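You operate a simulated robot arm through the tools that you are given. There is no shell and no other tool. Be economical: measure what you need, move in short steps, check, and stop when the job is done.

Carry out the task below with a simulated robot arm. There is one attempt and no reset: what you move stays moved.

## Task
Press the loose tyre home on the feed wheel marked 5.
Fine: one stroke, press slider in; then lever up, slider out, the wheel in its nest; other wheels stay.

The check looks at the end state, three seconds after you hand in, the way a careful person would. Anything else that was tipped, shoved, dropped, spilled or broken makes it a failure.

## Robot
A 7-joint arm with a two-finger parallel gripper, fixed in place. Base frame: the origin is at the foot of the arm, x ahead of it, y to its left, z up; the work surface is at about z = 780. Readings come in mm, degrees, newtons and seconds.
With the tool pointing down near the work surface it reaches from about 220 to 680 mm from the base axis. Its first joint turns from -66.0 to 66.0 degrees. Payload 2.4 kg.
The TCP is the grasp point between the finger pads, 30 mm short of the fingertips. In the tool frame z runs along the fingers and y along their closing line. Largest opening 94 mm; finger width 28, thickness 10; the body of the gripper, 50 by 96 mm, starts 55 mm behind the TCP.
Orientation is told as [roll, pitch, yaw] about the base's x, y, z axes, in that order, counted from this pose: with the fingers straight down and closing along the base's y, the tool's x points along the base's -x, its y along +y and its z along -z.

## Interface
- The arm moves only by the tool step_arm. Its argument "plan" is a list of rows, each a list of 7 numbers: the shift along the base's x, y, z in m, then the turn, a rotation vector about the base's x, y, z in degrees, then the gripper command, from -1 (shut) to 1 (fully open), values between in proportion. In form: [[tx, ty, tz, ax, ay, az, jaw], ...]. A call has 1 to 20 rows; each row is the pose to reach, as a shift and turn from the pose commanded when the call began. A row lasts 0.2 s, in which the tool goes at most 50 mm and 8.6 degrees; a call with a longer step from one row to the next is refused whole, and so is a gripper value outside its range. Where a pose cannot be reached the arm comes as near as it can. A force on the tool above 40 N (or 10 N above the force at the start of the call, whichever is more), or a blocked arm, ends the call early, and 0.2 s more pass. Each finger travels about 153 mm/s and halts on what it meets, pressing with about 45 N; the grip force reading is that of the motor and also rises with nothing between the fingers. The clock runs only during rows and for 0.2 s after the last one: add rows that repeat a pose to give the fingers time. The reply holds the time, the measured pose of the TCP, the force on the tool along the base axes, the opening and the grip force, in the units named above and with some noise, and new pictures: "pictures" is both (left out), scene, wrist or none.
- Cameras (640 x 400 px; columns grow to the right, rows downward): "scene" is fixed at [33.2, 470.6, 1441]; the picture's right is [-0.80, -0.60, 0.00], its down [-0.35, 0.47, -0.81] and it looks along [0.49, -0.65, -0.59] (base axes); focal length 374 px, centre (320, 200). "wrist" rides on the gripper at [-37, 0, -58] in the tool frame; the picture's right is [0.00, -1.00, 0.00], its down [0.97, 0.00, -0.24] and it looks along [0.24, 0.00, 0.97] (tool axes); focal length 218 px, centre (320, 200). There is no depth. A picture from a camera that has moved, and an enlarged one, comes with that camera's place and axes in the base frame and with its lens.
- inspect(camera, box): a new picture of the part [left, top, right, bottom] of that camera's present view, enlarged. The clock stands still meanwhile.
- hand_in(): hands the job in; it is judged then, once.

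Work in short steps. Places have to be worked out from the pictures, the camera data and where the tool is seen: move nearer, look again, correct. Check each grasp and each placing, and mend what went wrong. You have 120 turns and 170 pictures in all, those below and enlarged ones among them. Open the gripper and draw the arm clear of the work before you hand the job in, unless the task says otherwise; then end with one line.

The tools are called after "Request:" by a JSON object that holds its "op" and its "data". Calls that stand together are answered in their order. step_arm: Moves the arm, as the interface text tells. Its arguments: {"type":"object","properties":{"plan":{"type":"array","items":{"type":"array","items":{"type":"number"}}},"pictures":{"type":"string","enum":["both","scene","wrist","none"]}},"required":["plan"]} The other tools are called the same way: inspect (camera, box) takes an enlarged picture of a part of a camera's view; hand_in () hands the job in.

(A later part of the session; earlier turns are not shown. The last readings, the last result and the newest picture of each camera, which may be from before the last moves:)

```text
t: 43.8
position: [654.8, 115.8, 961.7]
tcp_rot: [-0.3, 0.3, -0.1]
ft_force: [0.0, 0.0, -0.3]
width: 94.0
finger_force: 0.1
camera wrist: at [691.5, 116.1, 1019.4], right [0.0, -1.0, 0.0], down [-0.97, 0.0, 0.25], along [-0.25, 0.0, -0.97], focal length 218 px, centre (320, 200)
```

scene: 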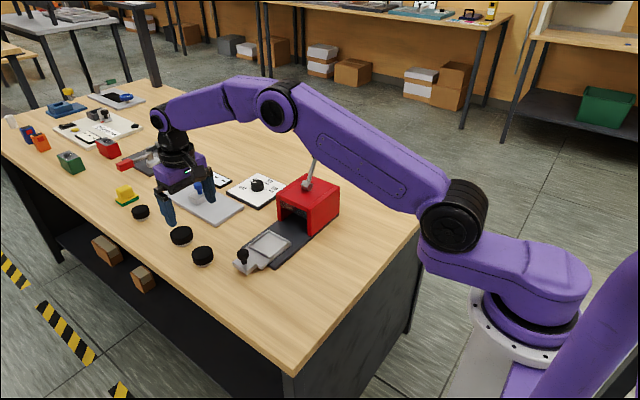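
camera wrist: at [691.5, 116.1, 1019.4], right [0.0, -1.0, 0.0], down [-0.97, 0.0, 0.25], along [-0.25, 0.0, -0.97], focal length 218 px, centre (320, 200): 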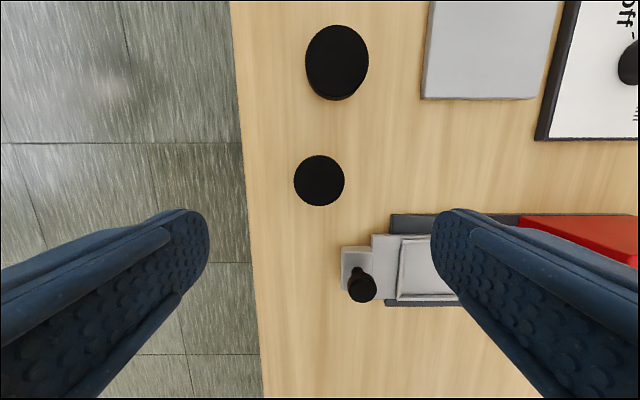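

The arm reaches above A, which I now place at (658,116). I descend around it with the fingers open.

Request:
{"op": "step_arm", "data": {"plan": [[0.003, 0.0, -0.03, 0, 0, 0, 1], [0.003, 0.0, -0.06, 0, 0, 0, 1], [0.003, 0.0, -0.09, 0, 0, 0, 1], [0.003, 0, -0.11, 0, 0, 0, 1], [0.003, 0, -0.13, 0, 0, 0, 1], [0.003, 0, -0.143, 0, 0, 0, 1], [0.003, 0, -0.143, 0, 0, 0, 1]]}}

```text
t: 45.4
position: [656.5, 116.5, 819.5]
tcp_rot: [-0.2, 0.3, -0.1]
ft_force: [-0.6, -0.4, -0.5]
width: 94.2
finger_force: 0.1
camera wrist: at [693.3, 116.0, 877.6], right [0.0, -1.0, 0.0], down [-0.97, 0.0, 0.25], along [-0.25, 0.0, -0.97], focal length 218 px, centre (320, 200)
```

scene: 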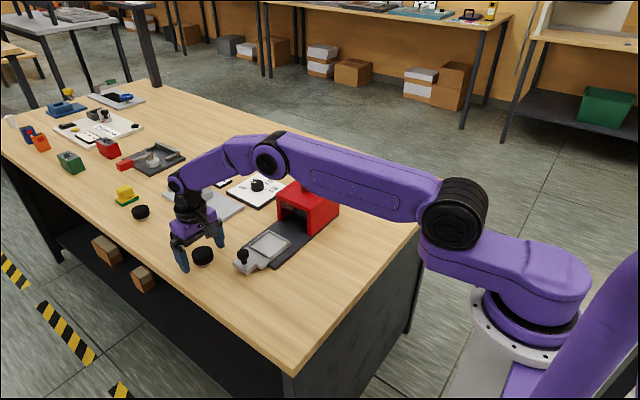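
wrist: 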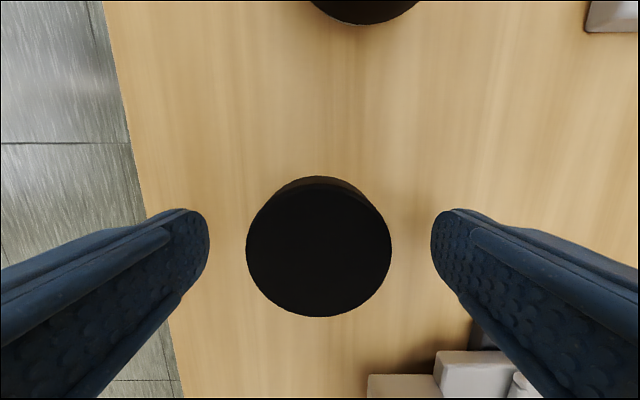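

Nicely centred. I lower slightly, shift +3 mm in x, and close.

Request:
{"op": "step_arm", "data": {"plan": [[0.003, -0.0005, -0.005, 0, 0, 0, 1], [0.003, -0.0005, -0.005, 0, 0, 0, 0.3], [0.003, -0.0005, -0.005, 0, 0, 0, 0], [0.003, -0.0005, -0.005, 0, 0, 0, -0.2], [0.003, -0.0005, -0.005, 0, 0, 0, -0.2]]}}

```text
t: 46.6
position: [659.6, 117.0, 815.2]
tcp_rot: [-0.3, 0.4, -0.1]
ft_force: [1.1, 1.5, 1.9]
width: 48.8
finger_force: 45.0
camera wrist: at [695.9, 115.4, 873.0], right [0.0, -1.0, 0.0], down [-0.97, 0.0, 0.25], along [-0.25, 0.0, -0.97], focal length 218 px, centre (320, 200)
```

scene: 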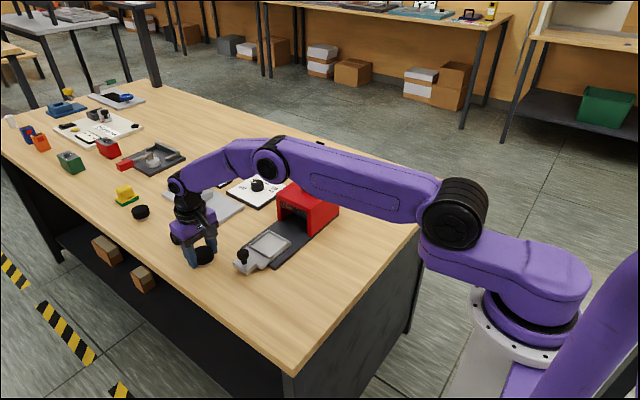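
wrist: 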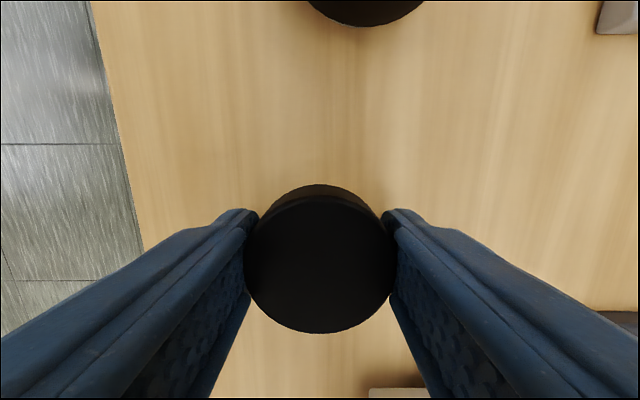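

Gripped at 48.8 mm with 45 N. I lift it straight up and check it.

Request:
{"op": "step_arm", "data": {"plan": [[0, 0, 0.01, 0, 0, 0, -0.2], [0, 0, 0.03, 0, 0, 0, -0.2], [-0.01, 0, 0.06, 0, 0, 0, -0.2], [-0.03, 0, 0.1, 0, 0, 0, -0.2], [-0.06, 0, 0.14, 0, 0, 0, -0.2], [-0.09, 0, 0.18, 0, 0, 0, -0.2]], "pictures": "none"}}

Request:
{"op": "inspect", "data": {"camera": "scene", "box": [160, 140, 280, 260]}}

```text
t: 48.0
position: [565.3, 117.8, 996.7]
tcp_rot: [-0.3, 0.4, -0.1]
ft_force: [0.3, 0.0, -1.1]
width: 48.8
finger_force: 45.2
```

```text
3.33 times, centred on (220, 200) of scene
camera zoom: at [33.2, 470.6, 1441.0], right [-0.8, -0.6, 0.0], down [-0.35, 0.47, -0.81], along [0.49, -0.65, -0.59], focal length 1246 px, centre (653, 200)
```

zoom: 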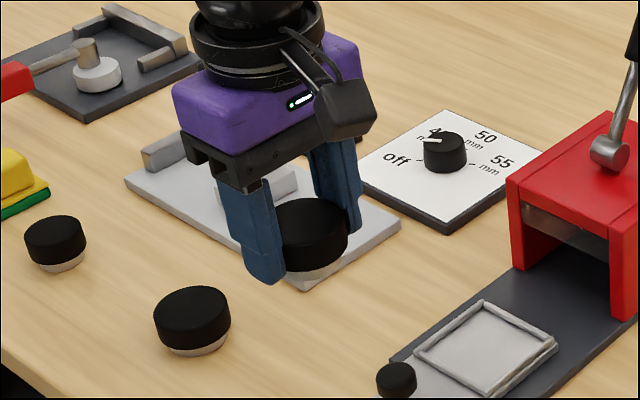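

The wheel and hub are held together. I'll tilt the tool moderately toward the base and the scene camera, away from the earlier bad direction, to read the underside.

Request:
{"op": "step_arm", "data": {"plan": [[-0.01, 0, 0.01, 5.5, 5.5, 0, -0.2], [-0.02, 0, 0.02, 11, 11, 0, -0.2], [-0.03, 0, 0.02, 16.5, 16.5, 0, -0.2], [-0.04, 0, 0.02, 22, 22, 0, -0.2], [-0.05, 0, 0.02, 27.5, 27.5, 0, -0.2], [-0.06, 0, 0.02, 33, 33, 0, -0.2], [-0.07, 0, 0.02, 38.5, 38.5, 0, -0.2], [-0.08, 0, 0.02, 44, 44, 0, -0.2]], "pictures": "scene"}}

```text
t: 49.8
position: [489.2, 115.0, 1016.5]
tcp_rot: [53.5, 39.1, 20.5]
ft_force: [-0.1, 0.3, -2.0]
width: 48.6
finger_force: 45.4
```

scene: 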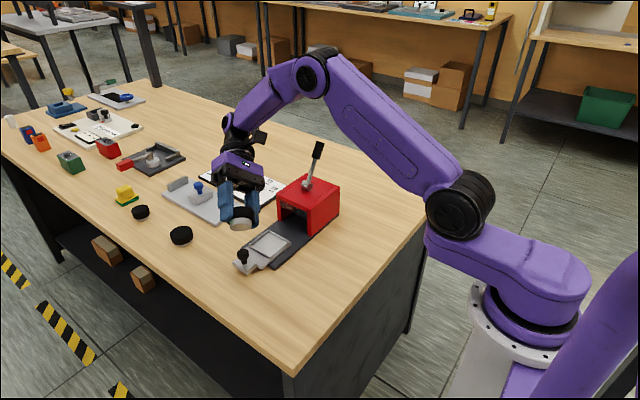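

Request:
{"op": "inspect", "data": {"camera": "scene", "box": [215, 200, 265, 240]}}

```text
10.00 times, centred on (240, 220) of scene
camera zoom: at [33.2, 470.6, 1441.0], right [-0.8, -0.6, 0.0], down [-0.35, 0.47, -0.81], along [0.49, -0.65, -0.59], focal length 3738 px, centre (1120, 0)
```

zoom: 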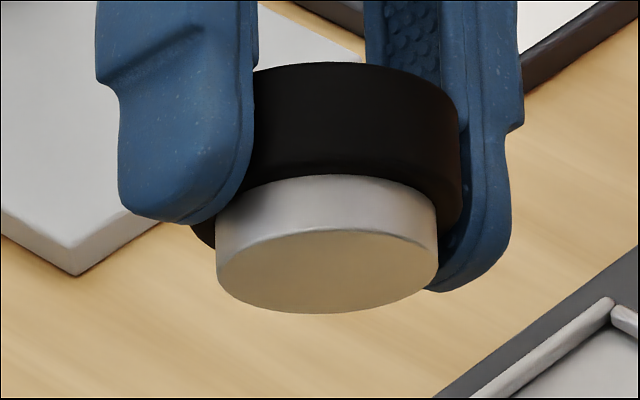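

The underside looks blank at this angle. I'll tilt a bit further for a clear view.

Request:
{"op": "step_arm", "data": {"plan": [[-0.005, 0, 0.01, 5, 5, 0, -0.2], [-0.01, 0, 0.02, 10, 10, 0, -0.2], [-0.015, 0, 0.02, 14, 14, 0, -0.2]], "pictures": "none"}}

Request:
{"op": "inspect", "data": {"camera": "scene", "box": [215, 190, 275, 238]}}

```text
t: 50.6
position: [474.3, 115.4, 1035.9]
tcp_rot: [79.2, 44.6, 37.6]
ft_force: [1.0, -0.6, -0.1]
width: 48.7
finger_force: 45.0
```

```text
8.33 times, centred on (245, 214) of scene
camera zoom: at [33.2, 470.6, 1441.0], right [-0.8, -0.6, 0.0], down [-0.35, 0.47, -0.81], along [0.49, -0.65, -0.59], focal length 3115 px, centre (945, 83)
```

zoom: 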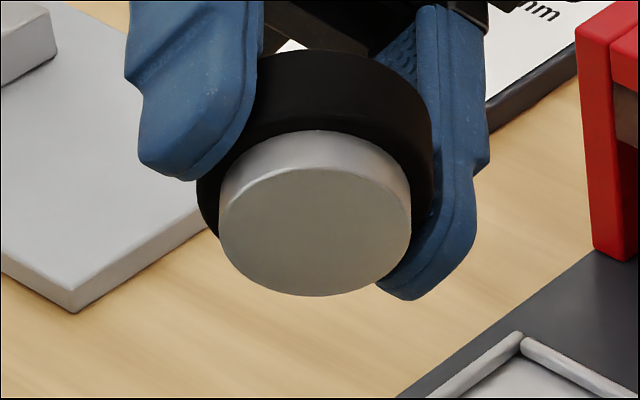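

No mark underneath, so it may be on an unseen part of the hub side. I spin the wheel about the tool axis to see the rest.

Request:
{"op": "step_arm", "data": {"plan": [[0, 0, 0, -5.6, 5.6, -1.1, -0.2], [0, 0, 0, -11.2, 11.2, -2.2, -0.2], [0, 0, 0, -16.8, 16.8, -3.3, -0.2], [0, 0, 0, -22.4, 22.4, -4.4, -0.2], [0, 0, 0, -28, 28, -5.5, -0.2], [0, 0, 0, -33.6, 33.6, -6.6, -0.2], [0, 0, 0, -39.2, 39.2, -7.7, -0.2], [0, 0, 0, -44.8, 44.8, -8.8, -0.2], [0, 0, 0, -50.4, 50.4, -9.9, -0.2], [0, 0, 0, -56, 56, -11, -0.2]], "pictures": "none"}}

Request:
{"op": "inspect", "data": {"camera": "scene", "box": [210, 180, 280, 236]}}

```text
t: 52.8
position: [474.1, 114.7, 1034.9]
tcp_rot: [-77.0, 54.1, -124.5]
ft_force: [-0.4, -0.7, -1.4]
width: 48.5
finger_force: 45.2
```

```text
7.14 times, centred on (245, 208) of scene
camera zoom: at [33.2, 470.6, 1441.0], right [-0.8, -0.6, 0.0], down [-0.35, 0.47, -0.81], along [0.49, -0.65, -0.59], focal length 2670 px, centre (856, 143)
```

zoom: 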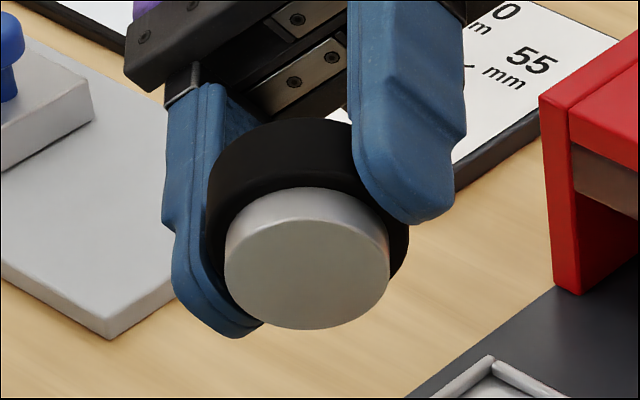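

Request:
{"op": "step_arm", "data": {"plan": [[0, 0, 0, 5.6, -5.6, 1.1, -0.2], [0, 0, 0, 11.2, -11.2, 2.2, -0.2], [0, 0, 0, 16.8, -16.8, 3.3, -0.2], [0, 0, 0, 22.4, -22.4, 4.4, -0.2], [0, 0, 0, 28, -28, 5.5, -0.2], [0, 0, 0, 33.6, -33.6, 6.6, -0.2], [0, 0, 0, 39.2, -39.2, 7.7, -0.2], [0, 0, 0, 44.8, -44.8, 8.8, -0.2], [0, 0, 0, 50.4, -50.4, 9.9, -0.2], [0, 0, 0, 56, -56, 11, -0.2]], "pictures": "none"}}

Request:
{"op": "step_arm", "data": {"plan": [[0, 0, 0, 5.6, -5.6, 1.1, -0.2], [0, 0, 0, 11.2, -11.2, 2.2, -0.2], [0, 0, 0, 16.8, -16.8, 3.3, -0.2], [0, 0, 0, 22.4, -22.4, 4.4, -0.2], [0, 0, 0, 28, -28, 5.5, -0.2], [0, 0, 0, 33.6, -33.6, 6.6, -0.2], [0, 0, 0, 39.2, -39.2, 7.7, -0.2], [0, 0, 0, 44.8, -44.8, 8.8, -0.2], [0, 0, 0, 50.4, -50.4, 9.9, -0.2], [0, 0, 0, 56, -56, 11, -0.2]], "pictures": "none"}}

Request:
{"op": "inspect", "data": {"camera": "scene", "box": [210, 180, 280, 236]}}

```text
t: 55.0
position: [473.3, 115.4, 1036.0]
tcp_rot: [78.8, 44.4, 37.7]
ft_force: [0.0, 0.8, -1.5]
width: 48.7
finger_force: 45.0
```

```text
t: 57.2
position: [473.2, 115.2, 1036.8]
tcp_rot: [79.9, -34.6, 50.8]
ft_force: [-0.8, -0.6, -1.1]
width: 48.5
finger_force: 45.1
```

```text
7.14 times, centred on (245, 208) of scene
camera zoom: at [33.2, 470.6, 1441.0], right [-0.8, -0.6, 0.0], down [-0.35, 0.47, -0.81], along [0.49, -0.65, -0.59], focal length 2670 px, centre (856, 143)
```

zoom: 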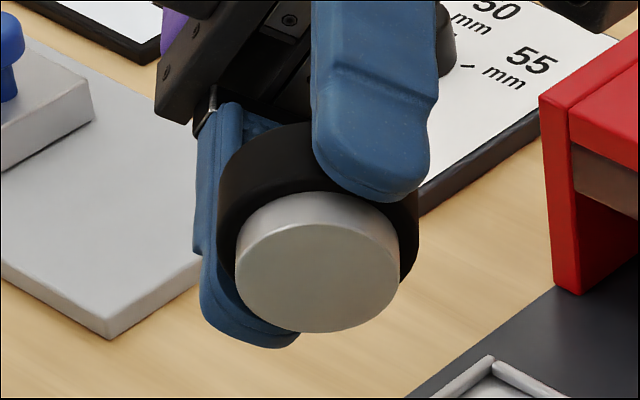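

A narrow sector of the hub (originally facing +x/−y) is still unseen. I spin a bit further to view it.

Request:
{"op": "step_arm", "data": {"plan": [[0, 0, 0, 5.6, -5.6, 1.1, -0.2], [0, 0, 0, 11.2, -11.2, 2.2, -0.2], [0, 0, 0, 16.8, -16.8, 3.3, -0.2], [0, 0, 0, 22.4, -22.4, 4.4, -0.2], [0, 0, 0, 28, -28, 5.5, -0.2], [0, 0, 0, 33.6, -33.6, 6.6, -0.2]], "pictures": "none"}}

Request:
{"op": "inspect", "data": {"camera": "scene", "box": [215, 190, 270, 234]}}

```text
t: 58.6
position: [474.5, 116.1, 1034.7]
tcp_rot: [39.9, -79.2, 94.4]
ft_force: [-0.5, -0.1, -0.5]
width: 48.7
finger_force: 44.9
```

```text
9.09 times, centred on (242, 212) of scene
camera zoom: at [33.2, 470.6, 1441.0], right [-0.8, -0.6, 0.0], down [-0.35, 0.47, -0.81], along [0.49, -0.65, -0.59], focal length 3398 px, centre (1024, 91)
```

zoom: 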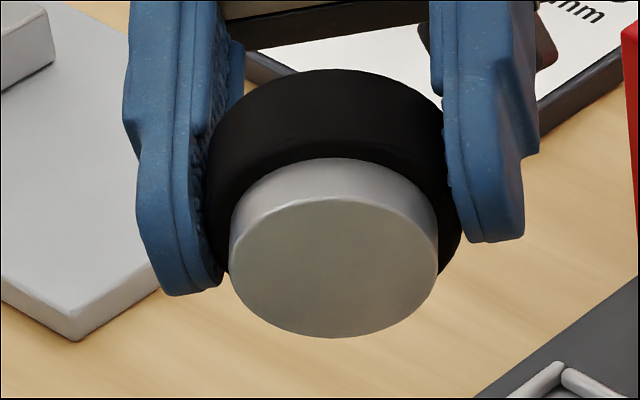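

Nothing on A's hub at all. Before deciding, I zoom hard on the tops and sides of B and C, since I may have missed low-contrast marks.

Request:
{"op": "inspect", "data": {"camera": "scene", "box": [166, 222, 196, 248]}}

Request:
{"op": "inspect", "data": {"camera": "scene", "box": [128, 202, 153, 223]}}

Request:
{"op": "inspect", "data": {"camera": "wrist", "box": [220, 150, 420, 350]}}

```text
15.38 times, centred on (181, 235) of scene
camera zoom: at [33.2, 470.6, 1441.0], right [-0.8, -0.6, 0.0], down [-0.35, 0.47, -0.81], along [0.49, -0.65, -0.59], focal length 5750 px, centre (2458, -338)
```

zoom: 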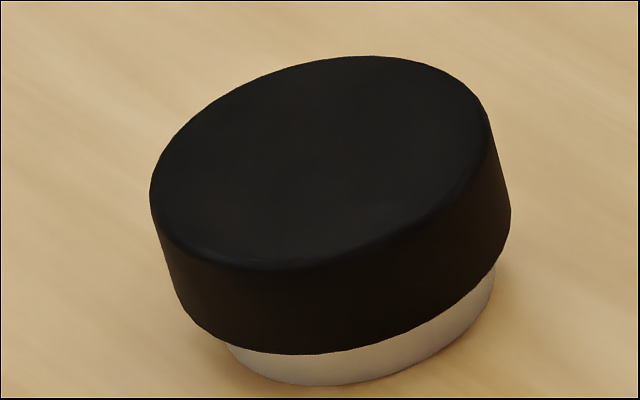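

```text
16.00 times, centred on (140, 212) of scene
camera zoom: at [33.2, 470.6, 1441.0], right [-0.8, -0.6, 0.0], down [-0.35, 0.47, -0.81], along [0.49, -0.65, -0.59], focal length 5980 px, centre (3192, 0)
```

zoom: 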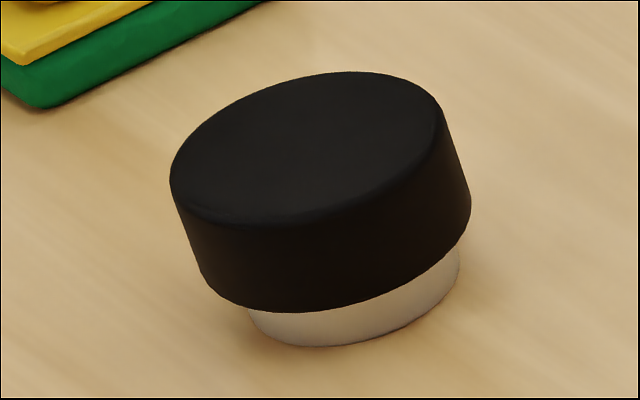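

```text
2.00 times, centred on (320, 250) of wrist
camera zoom: at [513.7, 81.5, 1079.9], right [0.72, 0.69, -0.12], down [0.18, -0.35, -0.92], along [-0.67, 0.64, -0.38], focal length 436 px, centre (320, 100)
```

zoom: 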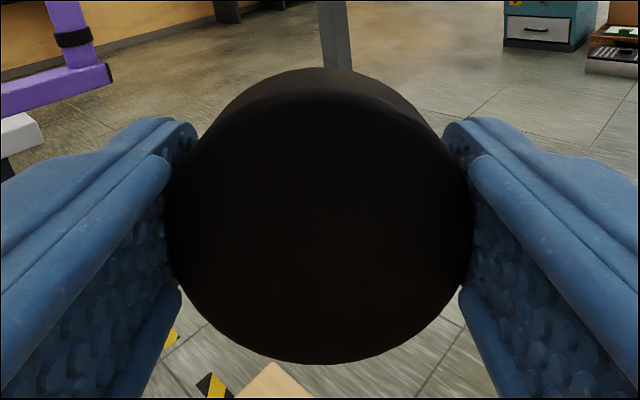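

Request:
{"op": "inspect", "data": {"camera": "scene", "box": [231, 208, 257, 228]}}

Request:
{"op": "inspect", "data": {"camera": "scene", "box": [90, 130, 210, 205]}}

```text
16.00 times, centred on (244, 218) of scene
camera zoom: at [33.2, 470.6, 1441.0], right [-0.8, -0.6, 0.0], down [-0.35, 0.47, -0.81], along [0.49, -0.65, -0.59], focal length 5980 px, centre (1536, -88)
```

zoom: 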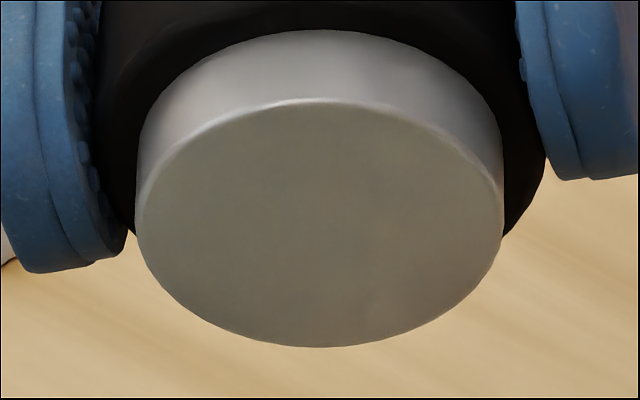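

```text
5.33 times, centred on (150, 168) of scene
camera zoom: at [33.2, 470.6, 1441.0], right [-0.8, -0.6, 0.0], down [-0.35, 0.47, -0.81], along [0.49, -0.65, -0.59], focal length 1994 px, centre (1227, 373)
```

zoom: 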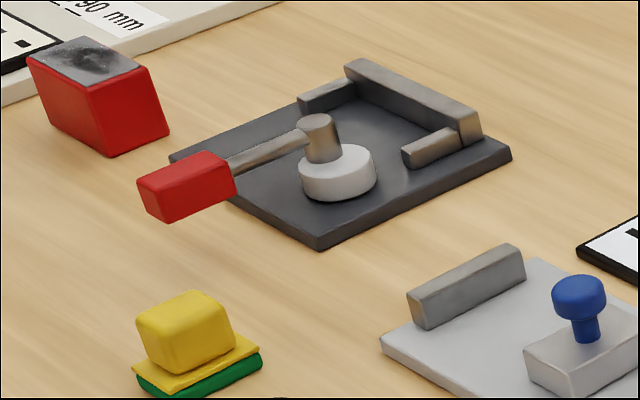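

A has no readable mark, but it is the only wheel within the arm's stated reach and the others cannot be gripped, so I proceed with it. First I reverse the spin, then the tilt, exactly as commanded.

Request:
{"op": "step_arm", "data": {"plan": [[0, 0, 0, -5.6, 5.6, -1.1, -0.2], [0, 0, 0, -11.2, 11.2, -2.2, -0.2], [0, 0, 0, -16.8, 16.8, -3.3, -0.2], [0, 0, 0, -22.4, 22.4, -4.4, -0.2], [0, 0, 0, -28, 28, -5.5, -0.2], [0, 0, 0, -33.6, 33.6, -6.6, -0.2], [0, 0, 0, -39.2, 39.2, -7.7, -0.2], [0, 0, 0, -44.8, 44.8, -8.8, -0.2], [0, 0, 0, -50.4, 50.4, -9.9, -0.2], [0, 0, 0, -56, 56, -11, -0.2], [0, 0, 0, -61.6, 61.6, -12.1, -0.2], [0, 0, 0, -67.2, 67.2, -13.2, -0.2], [0, 0, 0, -72.8, 72.8, -14.3, -0.2], [0, 0, 0, -78.4, 78.4, -15.4, -0.2], [0, 0, 0, -84, 84, -16.5, -0.2], [0, 0, 0, -89.6, 89.6, -17.6, -0.2]], "pictures": "none"}}

Request:
{"op": "step_arm", "data": {"plan": [[0, 0, 0, -5.8, -5.8, 0, -0.2], [0, 0, 0, -11.6, -11.6, 0, -0.2], [0, 0, 0, -17.4, -17.4, 0, -0.2], [0, 0, 0, -23.2, -23.2, 0, -0.2], [0, 0, 0, -29, -29, 0, -0.2], [0, 0, 0, -34.8, -34.8, 0, -0.2], [0, 0, 0, -40.6, -40.6, 0, -0.2], [0, 0, 0, -46.4, -46.4, 0, -0.2], [0, 0, 0, -52.2, -52.2, 0, -0.2], [0, 0, 0, -58, -58, 0, -0.2]]}}

```text
t: 62.0
position: [473.6, 116.7, 1035.0]
tcp_rot: [78.9, 44.9, 37.5]
ft_force: [0.5, 0.6, -1.3]
width: 49.1
finger_force: 45.1
```

```text
t: 64.2
position: [473.2, 115.9, 1035.9]
tcp_rot: [-0.3, 0.3, -0.1]
ft_force: [-0.5, 0.4, -0.9]
width: 48.9
finger_force: 45.2
camera wrist: at [510.6, 115.4, 1093.3], right [0.0, -1.0, 0.0], down [-0.97, 0.0, 0.24], along [-0.24, 0.0, -0.97], focal length 218 px, centre (320, 200)
```

scene: 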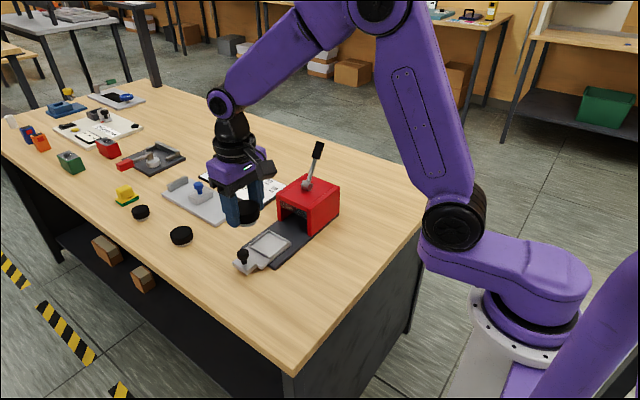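
wrist: 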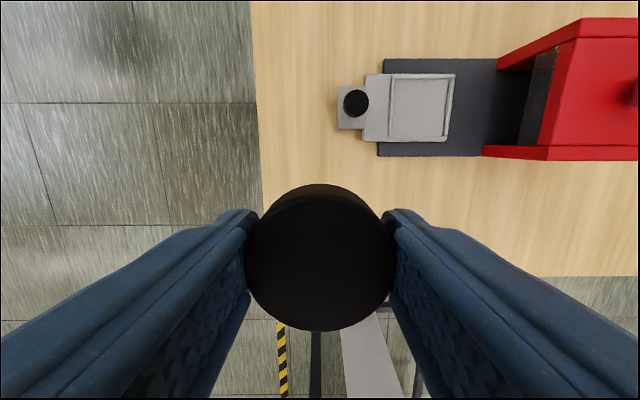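

Upright with the wheel held. The nest centre works out at about (556,−11), so I move over it and go down to about 900.

Request:
{"op": "step_arm", "data": {"plan": [[0.02, -0.03, 0, 0, 0, 0, -0.2], [0.04, -0.06, -0.02, 0, 0, 0, -0.2], [0.06, -0.09, -0.05, 0, 0, 0, -0.2], [0.083, -0.127, -0.08, 0, 0, 0, -0.2], [0.083, -0.127, -0.11, 0, 0, 0, -0.2], [0.083, -0.127, -0.136, 0, 0, 0, -0.2]]}}

Request:
{"op": "inspect", "data": {"camera": "scene", "box": [210, 190, 350, 280]}}

```text
refused: row 4 steps farther than a row can; nothing moved
```

```text
4.44 times, centred on (280, 235) of scene
camera zoom: at [33.2, 470.6, 1441.0], right [-0.8, -0.6, 0.0], down [-0.35, 0.47, -0.81], along [0.49, -0.65, -0.59], focal length 1661 px, centre (498, 44)
```

zoom: 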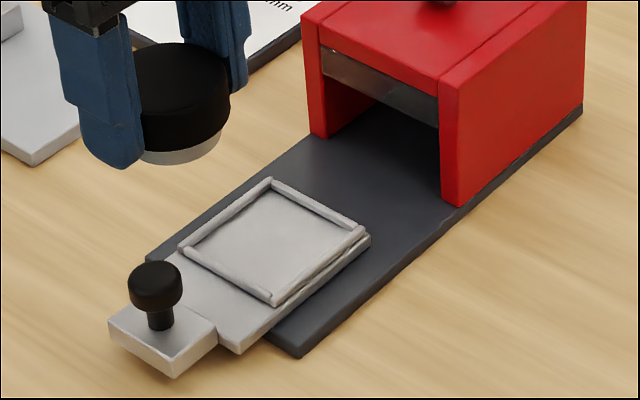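

One row was too long. Another sight of the nest gives (554,−9.5), so I'll use (555,−10) and send smaller steps.

Request:
{"op": "step_arm", "data": {"plan": [[0.02, -0.03, 0, 0, 0, 0, -0.2], [0.04, -0.06, -0.02, 0, 0, 0, -0.2], [0.06, -0.09, -0.04, 0, 0, 0, -0.2], [0.075, -0.115, -0.06, 0, 0, 0, -0.2], [0.082, -0.126, -0.09, 0, 0, 0, -0.2], [0.082, -0.126, -0.12, 0, 0, 0, -0.2], [0.082, -0.126, -0.15, 0, 0, 0, -0.2]]}}

Request:
{"op": "inspect", "data": {"camera": "scene", "box": [210, 190, 350, 280]}}

```text
t: 65.8
position: [557.2, -12.1, 885.3]
tcp_rot: [-0.3, 0.3, -0.1]
ft_force: [-0.6, -0.1, -1.7]
width: 48.3
finger_force: 45.4
camera wrist: at [594.0, -11.9, 942.8], right [0.0, -1.0, 0.0], down [-0.97, 0.0, 0.25], along [-0.25, 0.0, -0.97], focal length 218 px, centre (320, 200)
```

scene: 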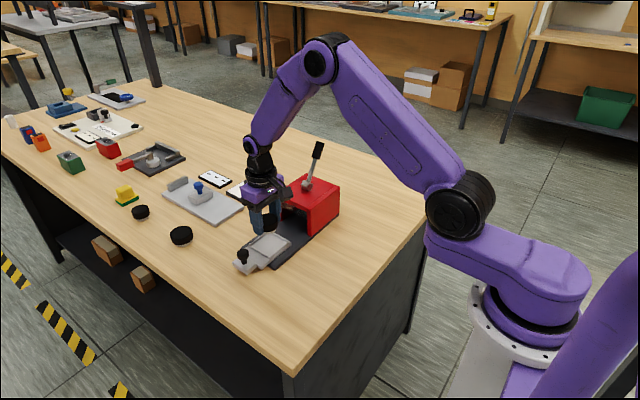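
wrist: 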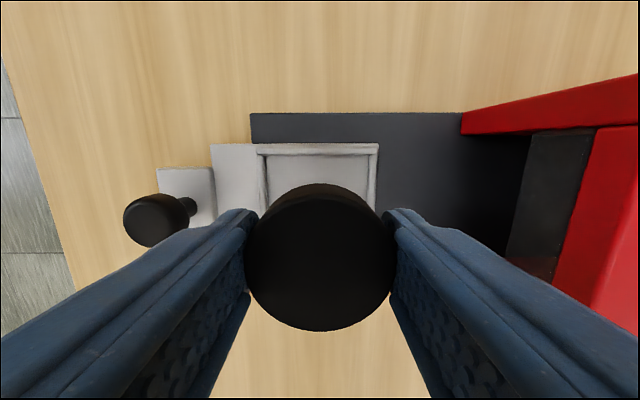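

```text
4.44 times, centred on (280, 235) of scene
camera zoom: at [33.2, 470.6, 1441.0], right [-0.8, -0.6, 0.0], down [-0.35, 0.47, -0.81], along [0.49, -0.65, -0.59], focal length 1661 px, centre (498, 44)
```

zoom: 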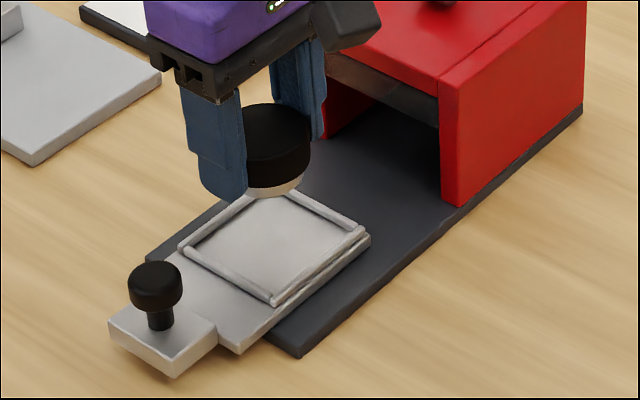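

The wheel is nearly centred over the nest. I descend in slow steps and watch the force.

Request:
{"op": "step_arm", "data": {"plan": [[0, 0, -0.015, 0, 0, 0, -0.2], [-0.001, 0.001, -0.03, 0, 0, 0, -0.2], [-0.001, 0.001, -0.035, 0, 0, 0, -0.2], [-0.001, 0.001, -0.038, 0, 0, 0, -0.2], [-0.001, 0.001, -0.04, 0, 0, 0, -0.2]], "pictures": "none"}}

Request:
{"op": "inspect", "data": {"camera": "scene", "box": [230, 205, 310, 270]}}

```text
t: 67.0
position: [555.5, -10.0, 846.4]
tcp_rot: [-0.1, 0.3, 0.0]
ft_force: [0.1, 0.1, -1.5]
width: 48.9
finger_force: 45.1
```

```text
6.15 times, centred on (270, 238) of scene
camera zoom: at [33.2, 470.6, 1441.0], right [-0.8, -0.6, 0.0], down [-0.35, 0.47, -0.81], along [0.49, -0.65, -0.59], focal length 2300 px, centre (628, -31)
```

zoom: 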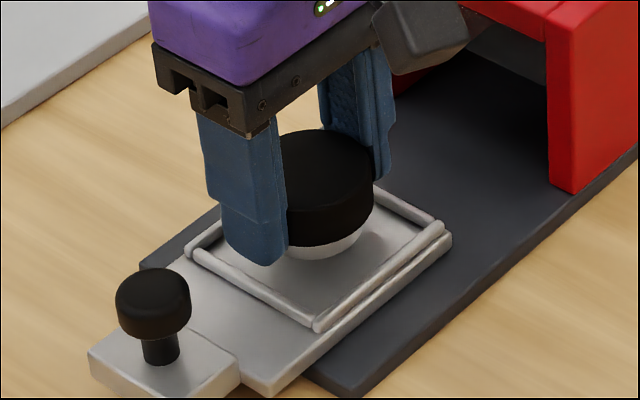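

Request:
{"op": "step_arm", "data": {"plan": [[0, 0, -0.003, 0, 0, 0, -0.2], [0, 0, -0.006, 0, 0, 0, -0.2], [0, 0, -0.008, 0, 0, 0, -0.2], [0, 0, -0.01, 0, 0, 0, -0.2]], "pictures": "none"}}

Request:
{"op": "inspect", "data": {"camera": "scene", "box": [230, 205, 310, 270]}}

```text
t: 68.0
position: [554.7, -10.3, 836.5]
tcp_rot: [-0.1, 0.2, -0.1]
ft_force: [-1.8, -0.2, 4.1]
width: 48.8
finger_force: 45.2
```

```text
6.15 times, centred on (270, 238) of scene
camera zoom: at [33.1, 470.6, 1441.0], right [-0.8, -0.6, 0.0], down [-0.35, 0.47, -0.81], along [0.49, -0.65, -0.59], focal length 2300 px, centre (628, -31)
```

zoom: 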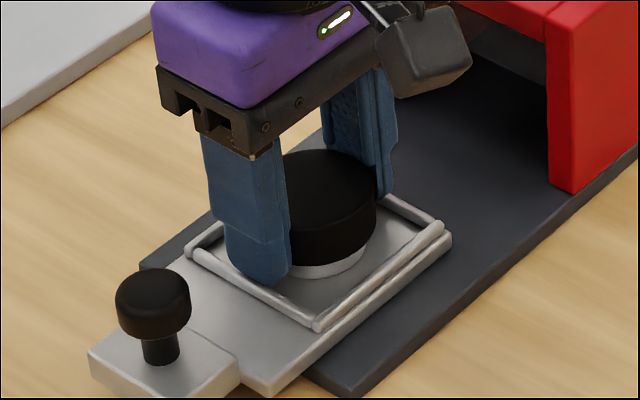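

Contact at about 4 N, with the hub on the nest floor. I open just a little, then rise straight up.

Request:
{"op": "step_arm", "data": {"plan": [[0, 0, 0, 0, 0, 0, 0.06], [0, 0, 0, 0, 0, 0, 0.12], [0, 0, 0.0, 0, 0, 0, 0.15], [0, 0, 0.005, 0, 0, 0, 0.15], [0, 0, 0.015, 0, 0, 0, 0.2], [0, 0, 0.03, 0, 0, 0, 0.3], [0, 0, 0.06, 0, 0, 0, 0.3]]}}

Request:
{"op": "inspect", "data": {"camera": "scene", "box": [230, 205, 310, 270]}}

```text
t: 69.6
position: [554.3, -8.3, 895.9]
tcp_rot: [-0.2, 0.3, 0.0]
ft_force: [-0.1, 0.3, -0.3]
width: 61.1
finger_force: 0.1
camera wrist: at [591.3, -8.7, 953.3], right [0.0, -1.0, 0.0], down [-0.97, 0.0, 0.25], along [-0.25, 0.0, -0.97], focal length 218 px, centre (320, 200)
```

scene: 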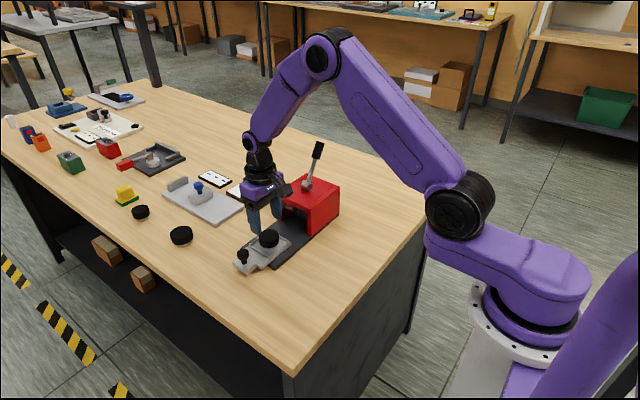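
wrist: 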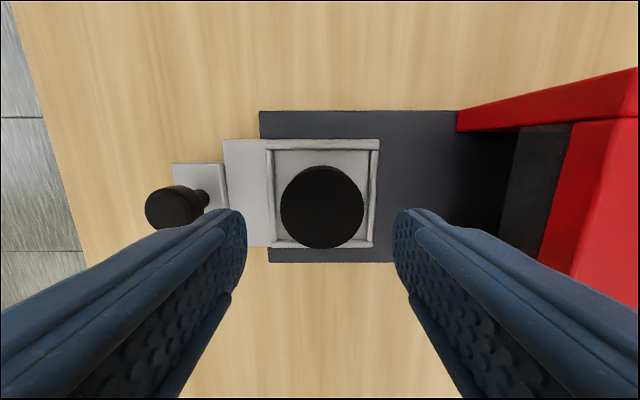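

```text
6.15 times, centred on (270, 238) of scene
camera zoom: at [33.2, 470.6, 1441.0], right [-0.8, -0.6, 0.0], down [-0.35, 0.47, -0.81], along [0.49, -0.65, -0.59], focal length 2300 px, centre (628, -31)
```

zoom: 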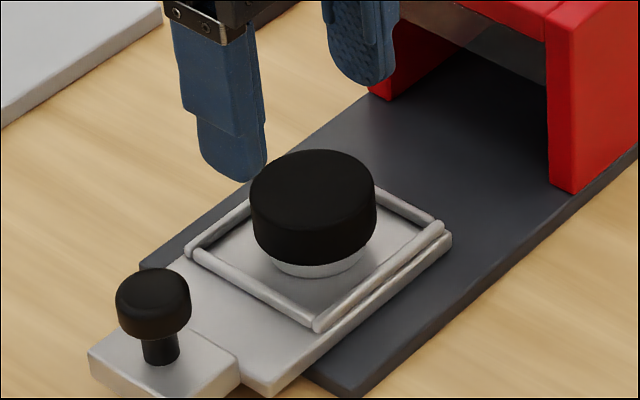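

The wheel stands centred in the nest. The slider knob is near (558,72), so I rise, yaw +90° so the gripper's narrow side faces the press, and go above the knob.

Request:
{"op": "step_arm", "data": {"plan": [[0, 0.01, 0.02, 0, 0, 8, 0], [0, 0.02, 0.04, 0, 0, 16, 0], [0, 0.03, 0.05, 0, 0, 24, 0], [0, 0.04, 0.05, 0, 0, 32, 0], [0, 0.05, 0.05, 0, 0, 40, 0], [0, 0.06, 0.05, 0, 0, 48, 0], [0.002, 0.07, 0.05, 0, 0, 56, 0], [0.003, 0.08, 0.05, 0, 0, 64, 0], [0.003, 0.082, 0.04, 0, 0, 72, 0], [0.003, 0.082, 0.03, 0, 0, 80, 0], [0.003, 0.082, 0.02, 0, 0, 88, 0], [0.003, 0.082, 0.01, 0, 0, 90, 0]]}}

```text
t: 72.2
position: [557.8, 73.2, 904.8]
tcp_rot: [-0.2, 0.2, 90.0]
ft_force: [-0.4, 0.3, -0.1]
width: 47.1
finger_force: 0.0
camera wrist: at [557.9, 110.3, 963.8], right [1.0, 0.0, 0.0], down [0.0, -0.97, 0.25], along [0.0, -0.25, -0.97], focal length 218 px, centre (320, 200)
```

scene: 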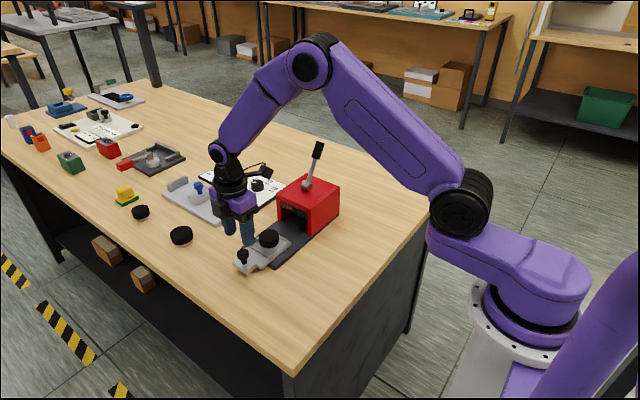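
wrist: 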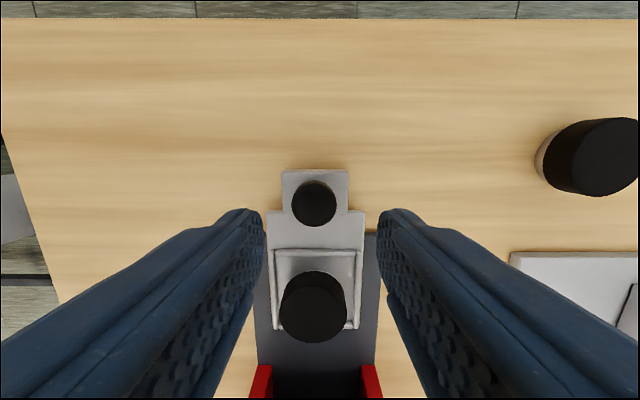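

Here the knob head sits at about (554.5,75.5), 28 mm across with its top near 842. I descend around it and close.

Request:
{"op": "step_arm", "data": {"plan": [[-0.003, 0.002, -0.01, 0, 0, 0, 0.2], [-0.003, 0.002, -0.03, 0, 0, 0, 0.2], [-0.003, 0.002, -0.05, 0, 0, 0, 0.2], [-0.003, 0.002, -0.062, 0, 0, 0, 0.2], [-0.003, 0.002, -0.062, 0, 0, 0, -0.2], [-0.003, 0.002, -0.062, 0, 0, 0, -0.5], [-0.003, 0.002, -0.062, 0, 0, 0, -0.7]]}}

Request:
{"op": "inspect", "data": {"camera": "scene", "box": [215, 190, 345, 280]}}

```text
t: 73.8
position: [554.6, 75.1, 843.0]
tcp_rot: [-0.2, 0.3, 90.0]
ft_force: [4.9, 0.2, -4.5]
width: 27.9
finger_force: 45.3
camera wrist: at [554.6, 112.0, 900.9], right [1.0, 0.0, 0.0], down [0.0, -0.97, 0.25], along [0.0, -0.25, -0.97], focal length 218 px, centre (320, 200)
```

scene: 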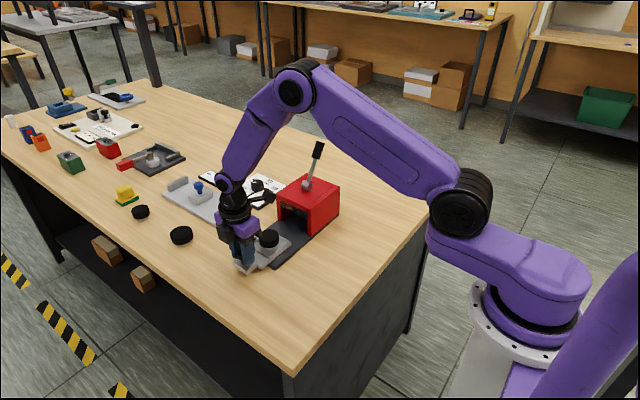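
wrist: 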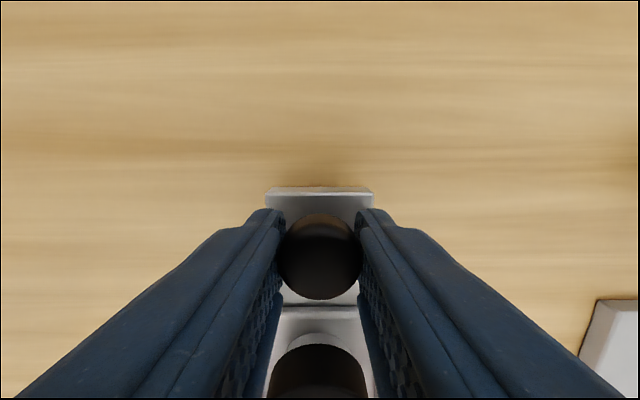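

```text
4.44 times, centred on (280, 235) of scene
camera zoom: at [33.4, 470.6, 1441.0], right [-0.8, -0.6, 0.0], down [-0.35, 0.47, -0.81], along [0.49, -0.65, -0.59], focal length 1661 px, centre (498, 44)
```

zoom: 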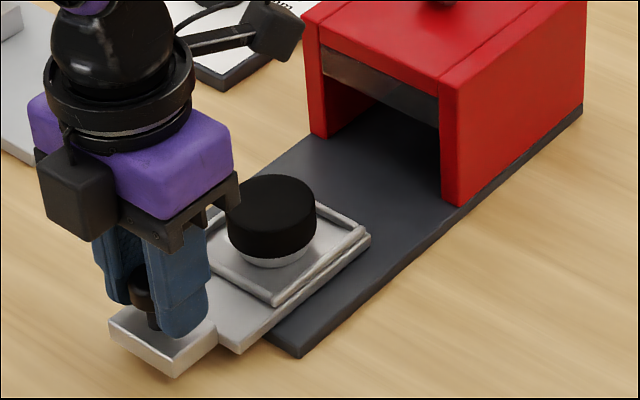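

Knob gripped. I push the slider slowly toward the press (−y), first 80 mm.

Request:
{"op": "step_arm", "data": {"plan": [[0, -0.003, 0, 0, 0, 0, -0.7], [0, -0.008, 0, 0, 0, 0, -0.7], [0, -0.014, 0, 0, 0, 0, -0.7], [0, -0.021, 0, 0, 0, 0, -0.7], [0, -0.028, 0, 0, 0, 0, -0.7], [0, -0.035, 0, 0, 0, 0, -0.7], [0, -0.042, 0, 0, 0, 0, -0.7], [0, -0.049, 0, 0, 0, 0, -0.7], [0, -0.056, 0, 0, 0, 0, -0.7], [0, -0.063, 0, 0, 0, 0, -0.7], [0, -0.07, 0, 0, 0, 0, -0.7], [0, -0.075, 0, 0, 0, 0, -0.7], [0, -0.08, 0, 0, 0, 0, -0.7]], "pictures": "scene"}}

Request:
{"op": "inspect", "data": {"camera": "scene", "box": [230, 140, 360, 270]}}

```text
t: 76.6
position: [554.3, -6.5, 842.9]
tcp_rot: [-0.2, 0.4, 89.9]
ft_force: [-1.8, 2.7, -8.9]
width: 27.8
finger_force: 45.6
```

scene: 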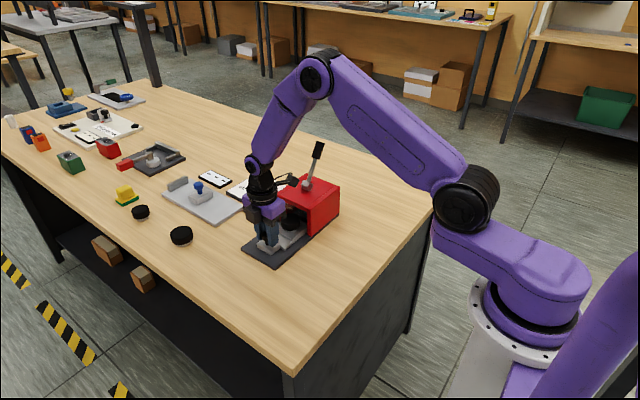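

```text
3.08 times, centred on (295, 205) of scene
camera zoom: at [33.3, 470.6, 1441.0], right [-0.8, -0.6, 0.0], down [-0.35, 0.47, -0.81], along [0.49, -0.65, -0.59], focal length 1150 px, centre (397, 185)
```

zoom: 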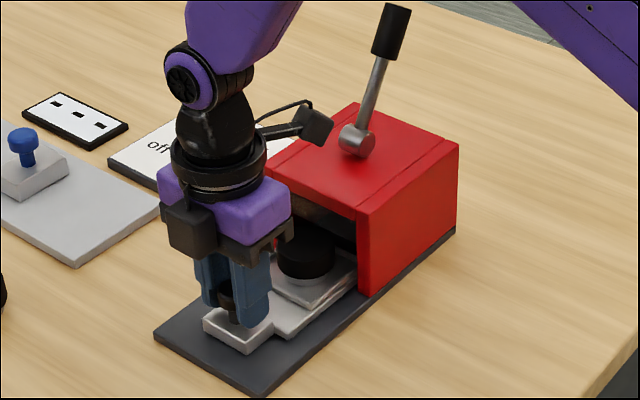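

The knob is moving smoothly, but a bracket on the wrist (about 110 mm ahead at z≈930) would reach the lever. I'll release, rotate to yaw 66°, shift 5 mm back, and regrip.

Request:
{"op": "step_arm", "data": {"plan": [[0, 0, 0, 0, 0, 0, -0.1], [0, 0, 0, 0, 0, 0, 0.05], [0, 0.002, 0, 0, 0, -8, 0.05], [0, 0.004, 0, 0, 0, -16, 0.05], [0.002, 0.006, 0, 0, 0, -24, 0.05], [0.002, 0.006, 0, 0, 0, -24, -0.2], [0.002, 0.006, 0, 0, 0, -24, -0.5], [0.002, 0.006, 0, 0, 0, -24, -0.7]], "pictures": "none"}}

Request:
{"op": "inspect", "data": {"camera": "scene", "box": [230, 140, 360, 270]}}

```text
t: 78.4
position: [557.3, -0.4, 844.6]
tcp_rot: [-0.2, 0.3, 65.8]
ft_force: [2.3, 0.4, 8.8]
width: 27.6
finger_force: 45.5
```

```text
3.08 times, centred on (295, 205) of scene
camera zoom: at [33.1, 470.6, 1441.0], right [-0.8, -0.6, 0.0], down [-0.35, 0.47, -0.81], along [0.49, -0.65, -0.59], focal length 1150 px, centre (397, 185)
```

zoom: 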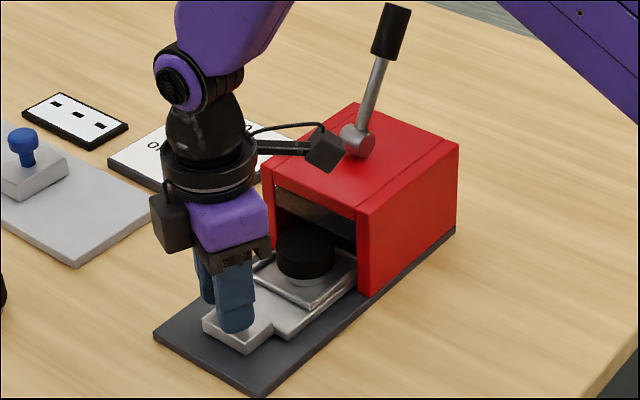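

Regripped, with the bracket now offset from the lever. I keep pushing slowly until it stops.

Request:
{"op": "step_arm", "data": {"plan": [[0, -0.004, 0, 0, 0, 0, -0.7], [0, -0.01, 0, 0, 0, 0, -0.7], [0, -0.017, 0, 0, 0, 0, -0.7], [0, -0.024, 0, 0, 0, 0, -0.7], [0, -0.031, 0, 0, 0, 0, -0.7], [0, -0.038, 0, 0, 0, 0, -0.7], [0, -0.044, 0, 0, 0, 0, -0.7], [0, -0.05, 0, 0, 0, 0, -0.7]], "pictures": "none"}}

Request:
{"op": "inspect", "data": {"camera": "scene", "box": [230, 140, 360, 270]}}

```text
t: 80.2
position: [556.7, -49.8, 844.6]
tcp_rot: [-0.3, 0.4, 66.0]
ft_force: [13.5, 2.1, 9.1]
width: 27.4
finger_force: 44.6
```

```text
3.08 times, centred on (295, 205) of scene
camera zoom: at [33.3, 470.6, 1441.0], right [-0.8, -0.6, 0.0], down [-0.35, 0.47, -0.81], along [0.49, -0.65, -0.59], focal length 1150 px, centre (397, 185)
```

zoom: 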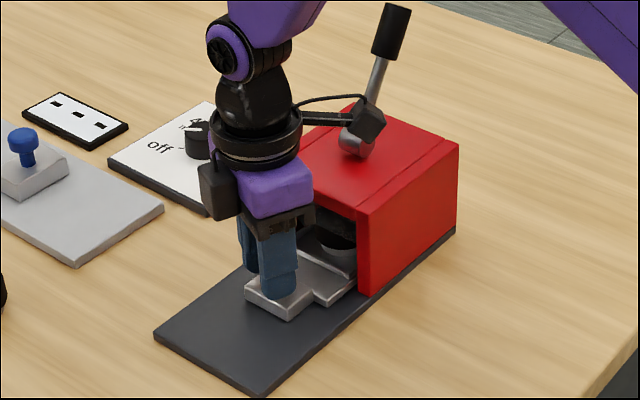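

Request:
{"op": "step_arm", "data": {"plan": [[0.001, -0.004, 0, 0, 0, 0, -0.7], [0.001, -0.009, 0, 0, 0, 0, -0.7], [0.001, -0.014, 0, 0, 0, 0, -0.7], [0.001, -0.018, 0, 0, 0, 0, -0.7], [0.001, -0.021, 0, 0, 0, 0, -0.7], [0.001, -0.024, 0, 0, 0, 0, -0.7], [0.001, -0.027, 0, 0, 0, 0, -0.7], [0.001, -0.03, 0, 0, 0, 0, -0.7], [0.001, -0.033, 0, 0, 0, 0, -0.7]], "pictures": "none"}}

Request:
{"op": "inspect", "data": {"camera": "scene", "box": [230, 140, 360, 270]}}

```text
t: 82.1
position: [558.0, -73.5, 844.8]
tcp_rot: [0.0, 0.1, 66.2]
ft_force: [-1.6, 2.0, 5.6]
width: 27.3
finger_force: 44.9
stopped in row 9: the force on the tool passed its limit (the readings are from after the stop); the commanded pose is now the measured one
```

```text
3.08 times, centred on (295, 205) of scene
camera zoom: at [33.1, 470.6, 1441.0], right [-0.8, -0.6, 0.0], down [-0.35, 0.47, -0.81], along [0.49, -0.65, -0.59], focal length 1150 px, centre (397, 185)
```

zoom: 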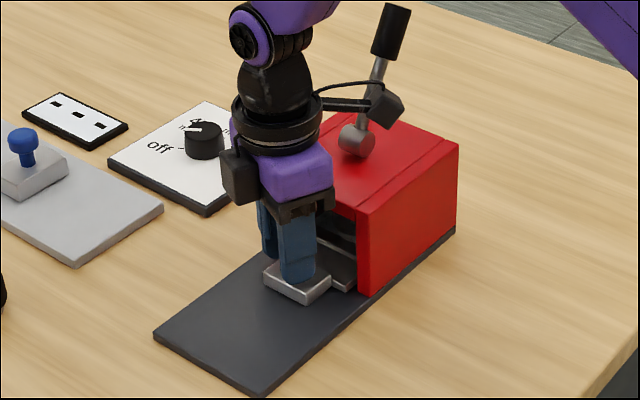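

The slider stopped at 155 mm of travel, which matches the press centre. I release and back away up and to +y.

Request:
{"op": "step_arm", "data": {"plan": [[0, 0, 0, 0, 0, 0, -0.2], [0, 0, 0, 0, 0, 0, 0.05], [0, 0, 0.02, 0, 0, 0, 0.05], [0, 0.005, 0.05, 0, 0, 0, 0.05], [0, 0.04, 0.08, 0, 0, 0, 0.05], [0, 0.08, 0.11, 0, 0, 0, 0.05], [0, 0.12, 0.13, 0, 0, 0, 0.05]]}}

Request:
{"op": "inspect", "data": {"camera": "scene", "box": [240, 130, 360, 250]}}

```text
t: 83.7
position: [559.3, 47.7, 973.8]
tcp_rot: [-0.1, 0.3, 66.1]
ft_force: [0.6, -0.1, 0.1]
width: 49.6
finger_force: 0.0
camera wrist: at [573.9, 81.6, 1031.2], right [0.91, -0.4, 0.0], down [-0.39, -0.89, 0.24], along [-0.1, -0.22, -0.97], focal length 218 px, centre (320, 200)
```

scene: 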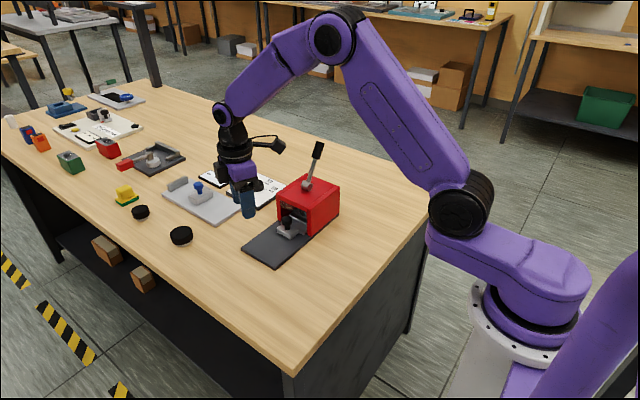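
wrist: 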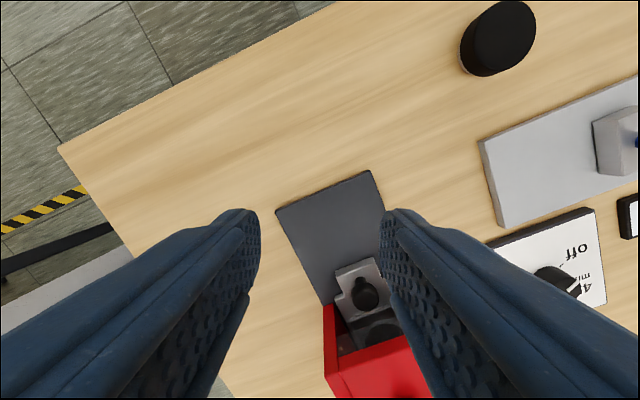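

```text
3.33 times, centred on (300, 190) of scene
camera zoom: at [33.2, 470.5, 1441.0], right [-0.8, -0.6, 0.0], down [-0.35, 0.47, -0.81], along [0.49, -0.65, -0.59], focal length 1246 px, centre (387, 233)
```

zoom: 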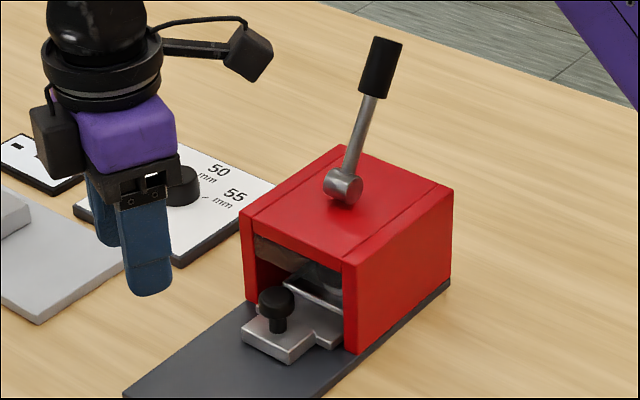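

Slider is in with the wheel under the ram. The lever pivots about the x axis near (557,−166,892) and leans about 29° back, with its handle near (557,−212,975). I'll go above it with the fingers closing along x.

Request:
{"op": "step_arm", "data": {"plan": [[0, 0, 0.04, 0, 0, 6, 0.05], [0, -0.02, 0.08, 0, 0, 12, 0.05], [0, -0.06, 0.1, 0, 0, 18, 0.05], [0, -0.1, 0.1, 0, 0, 24, 0.05], [0, -0.14, 0.1, 0, 0, 24, 0.05], [0, -0.18, 0.1, 0, 0, 24, 0.05], [-0.001, -0.22, 0.1, 0, 0, 24, 0.05], [-0.002, -0.258, 0.1, 0, 0, 24, 0.05], [-0.002, -0.258, 0.08, 0, 0, 24, 0.05]]}}

Request:
{"op": "inspect", "data": {"camera": "scene", "box": [240, 110, 380, 240]}}

```text
t: 85.7
position: [556.0, -211.2, 1051.4]
tcp_rot: [-0.1, 0.2, 90.2]
ft_force: [0.9, 0.2, -0.1]
width: 49.4
finger_force: 0.0
camera wrist: at [555.1, -175.2, 1109.2], right [1.0, 0.0, 0.0], down [0.0, -0.97, 0.24], along [0.0, -0.24, -0.97], focal length 218 px, centre (320, 200)
```

scene: 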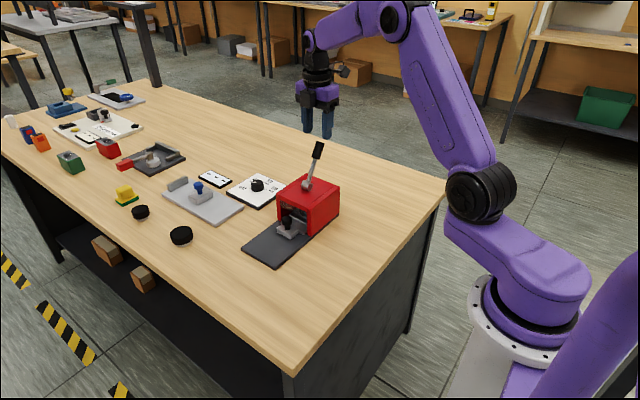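
wrist: 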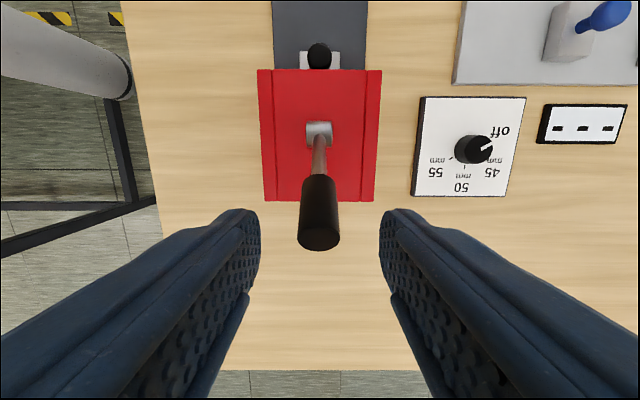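

```text
3.08 times, centred on (310, 175) of scene
camera zoom: at [33.2, 470.5, 1441.0], right [-0.8, -0.6, 0.0], down [-0.35, 0.47, -0.81], along [0.49, -0.65, -0.59], focal length 1150 px, centre (351, 277)
```

zoom: 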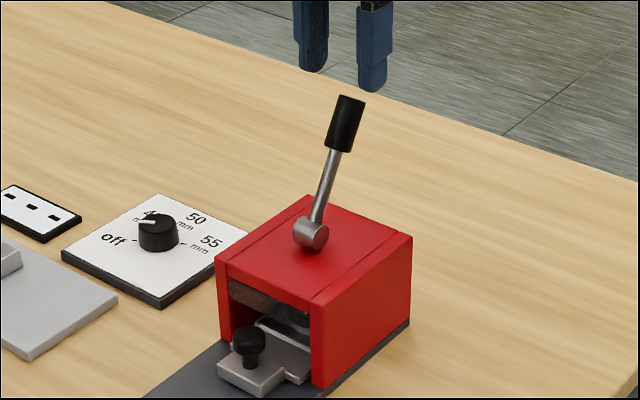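

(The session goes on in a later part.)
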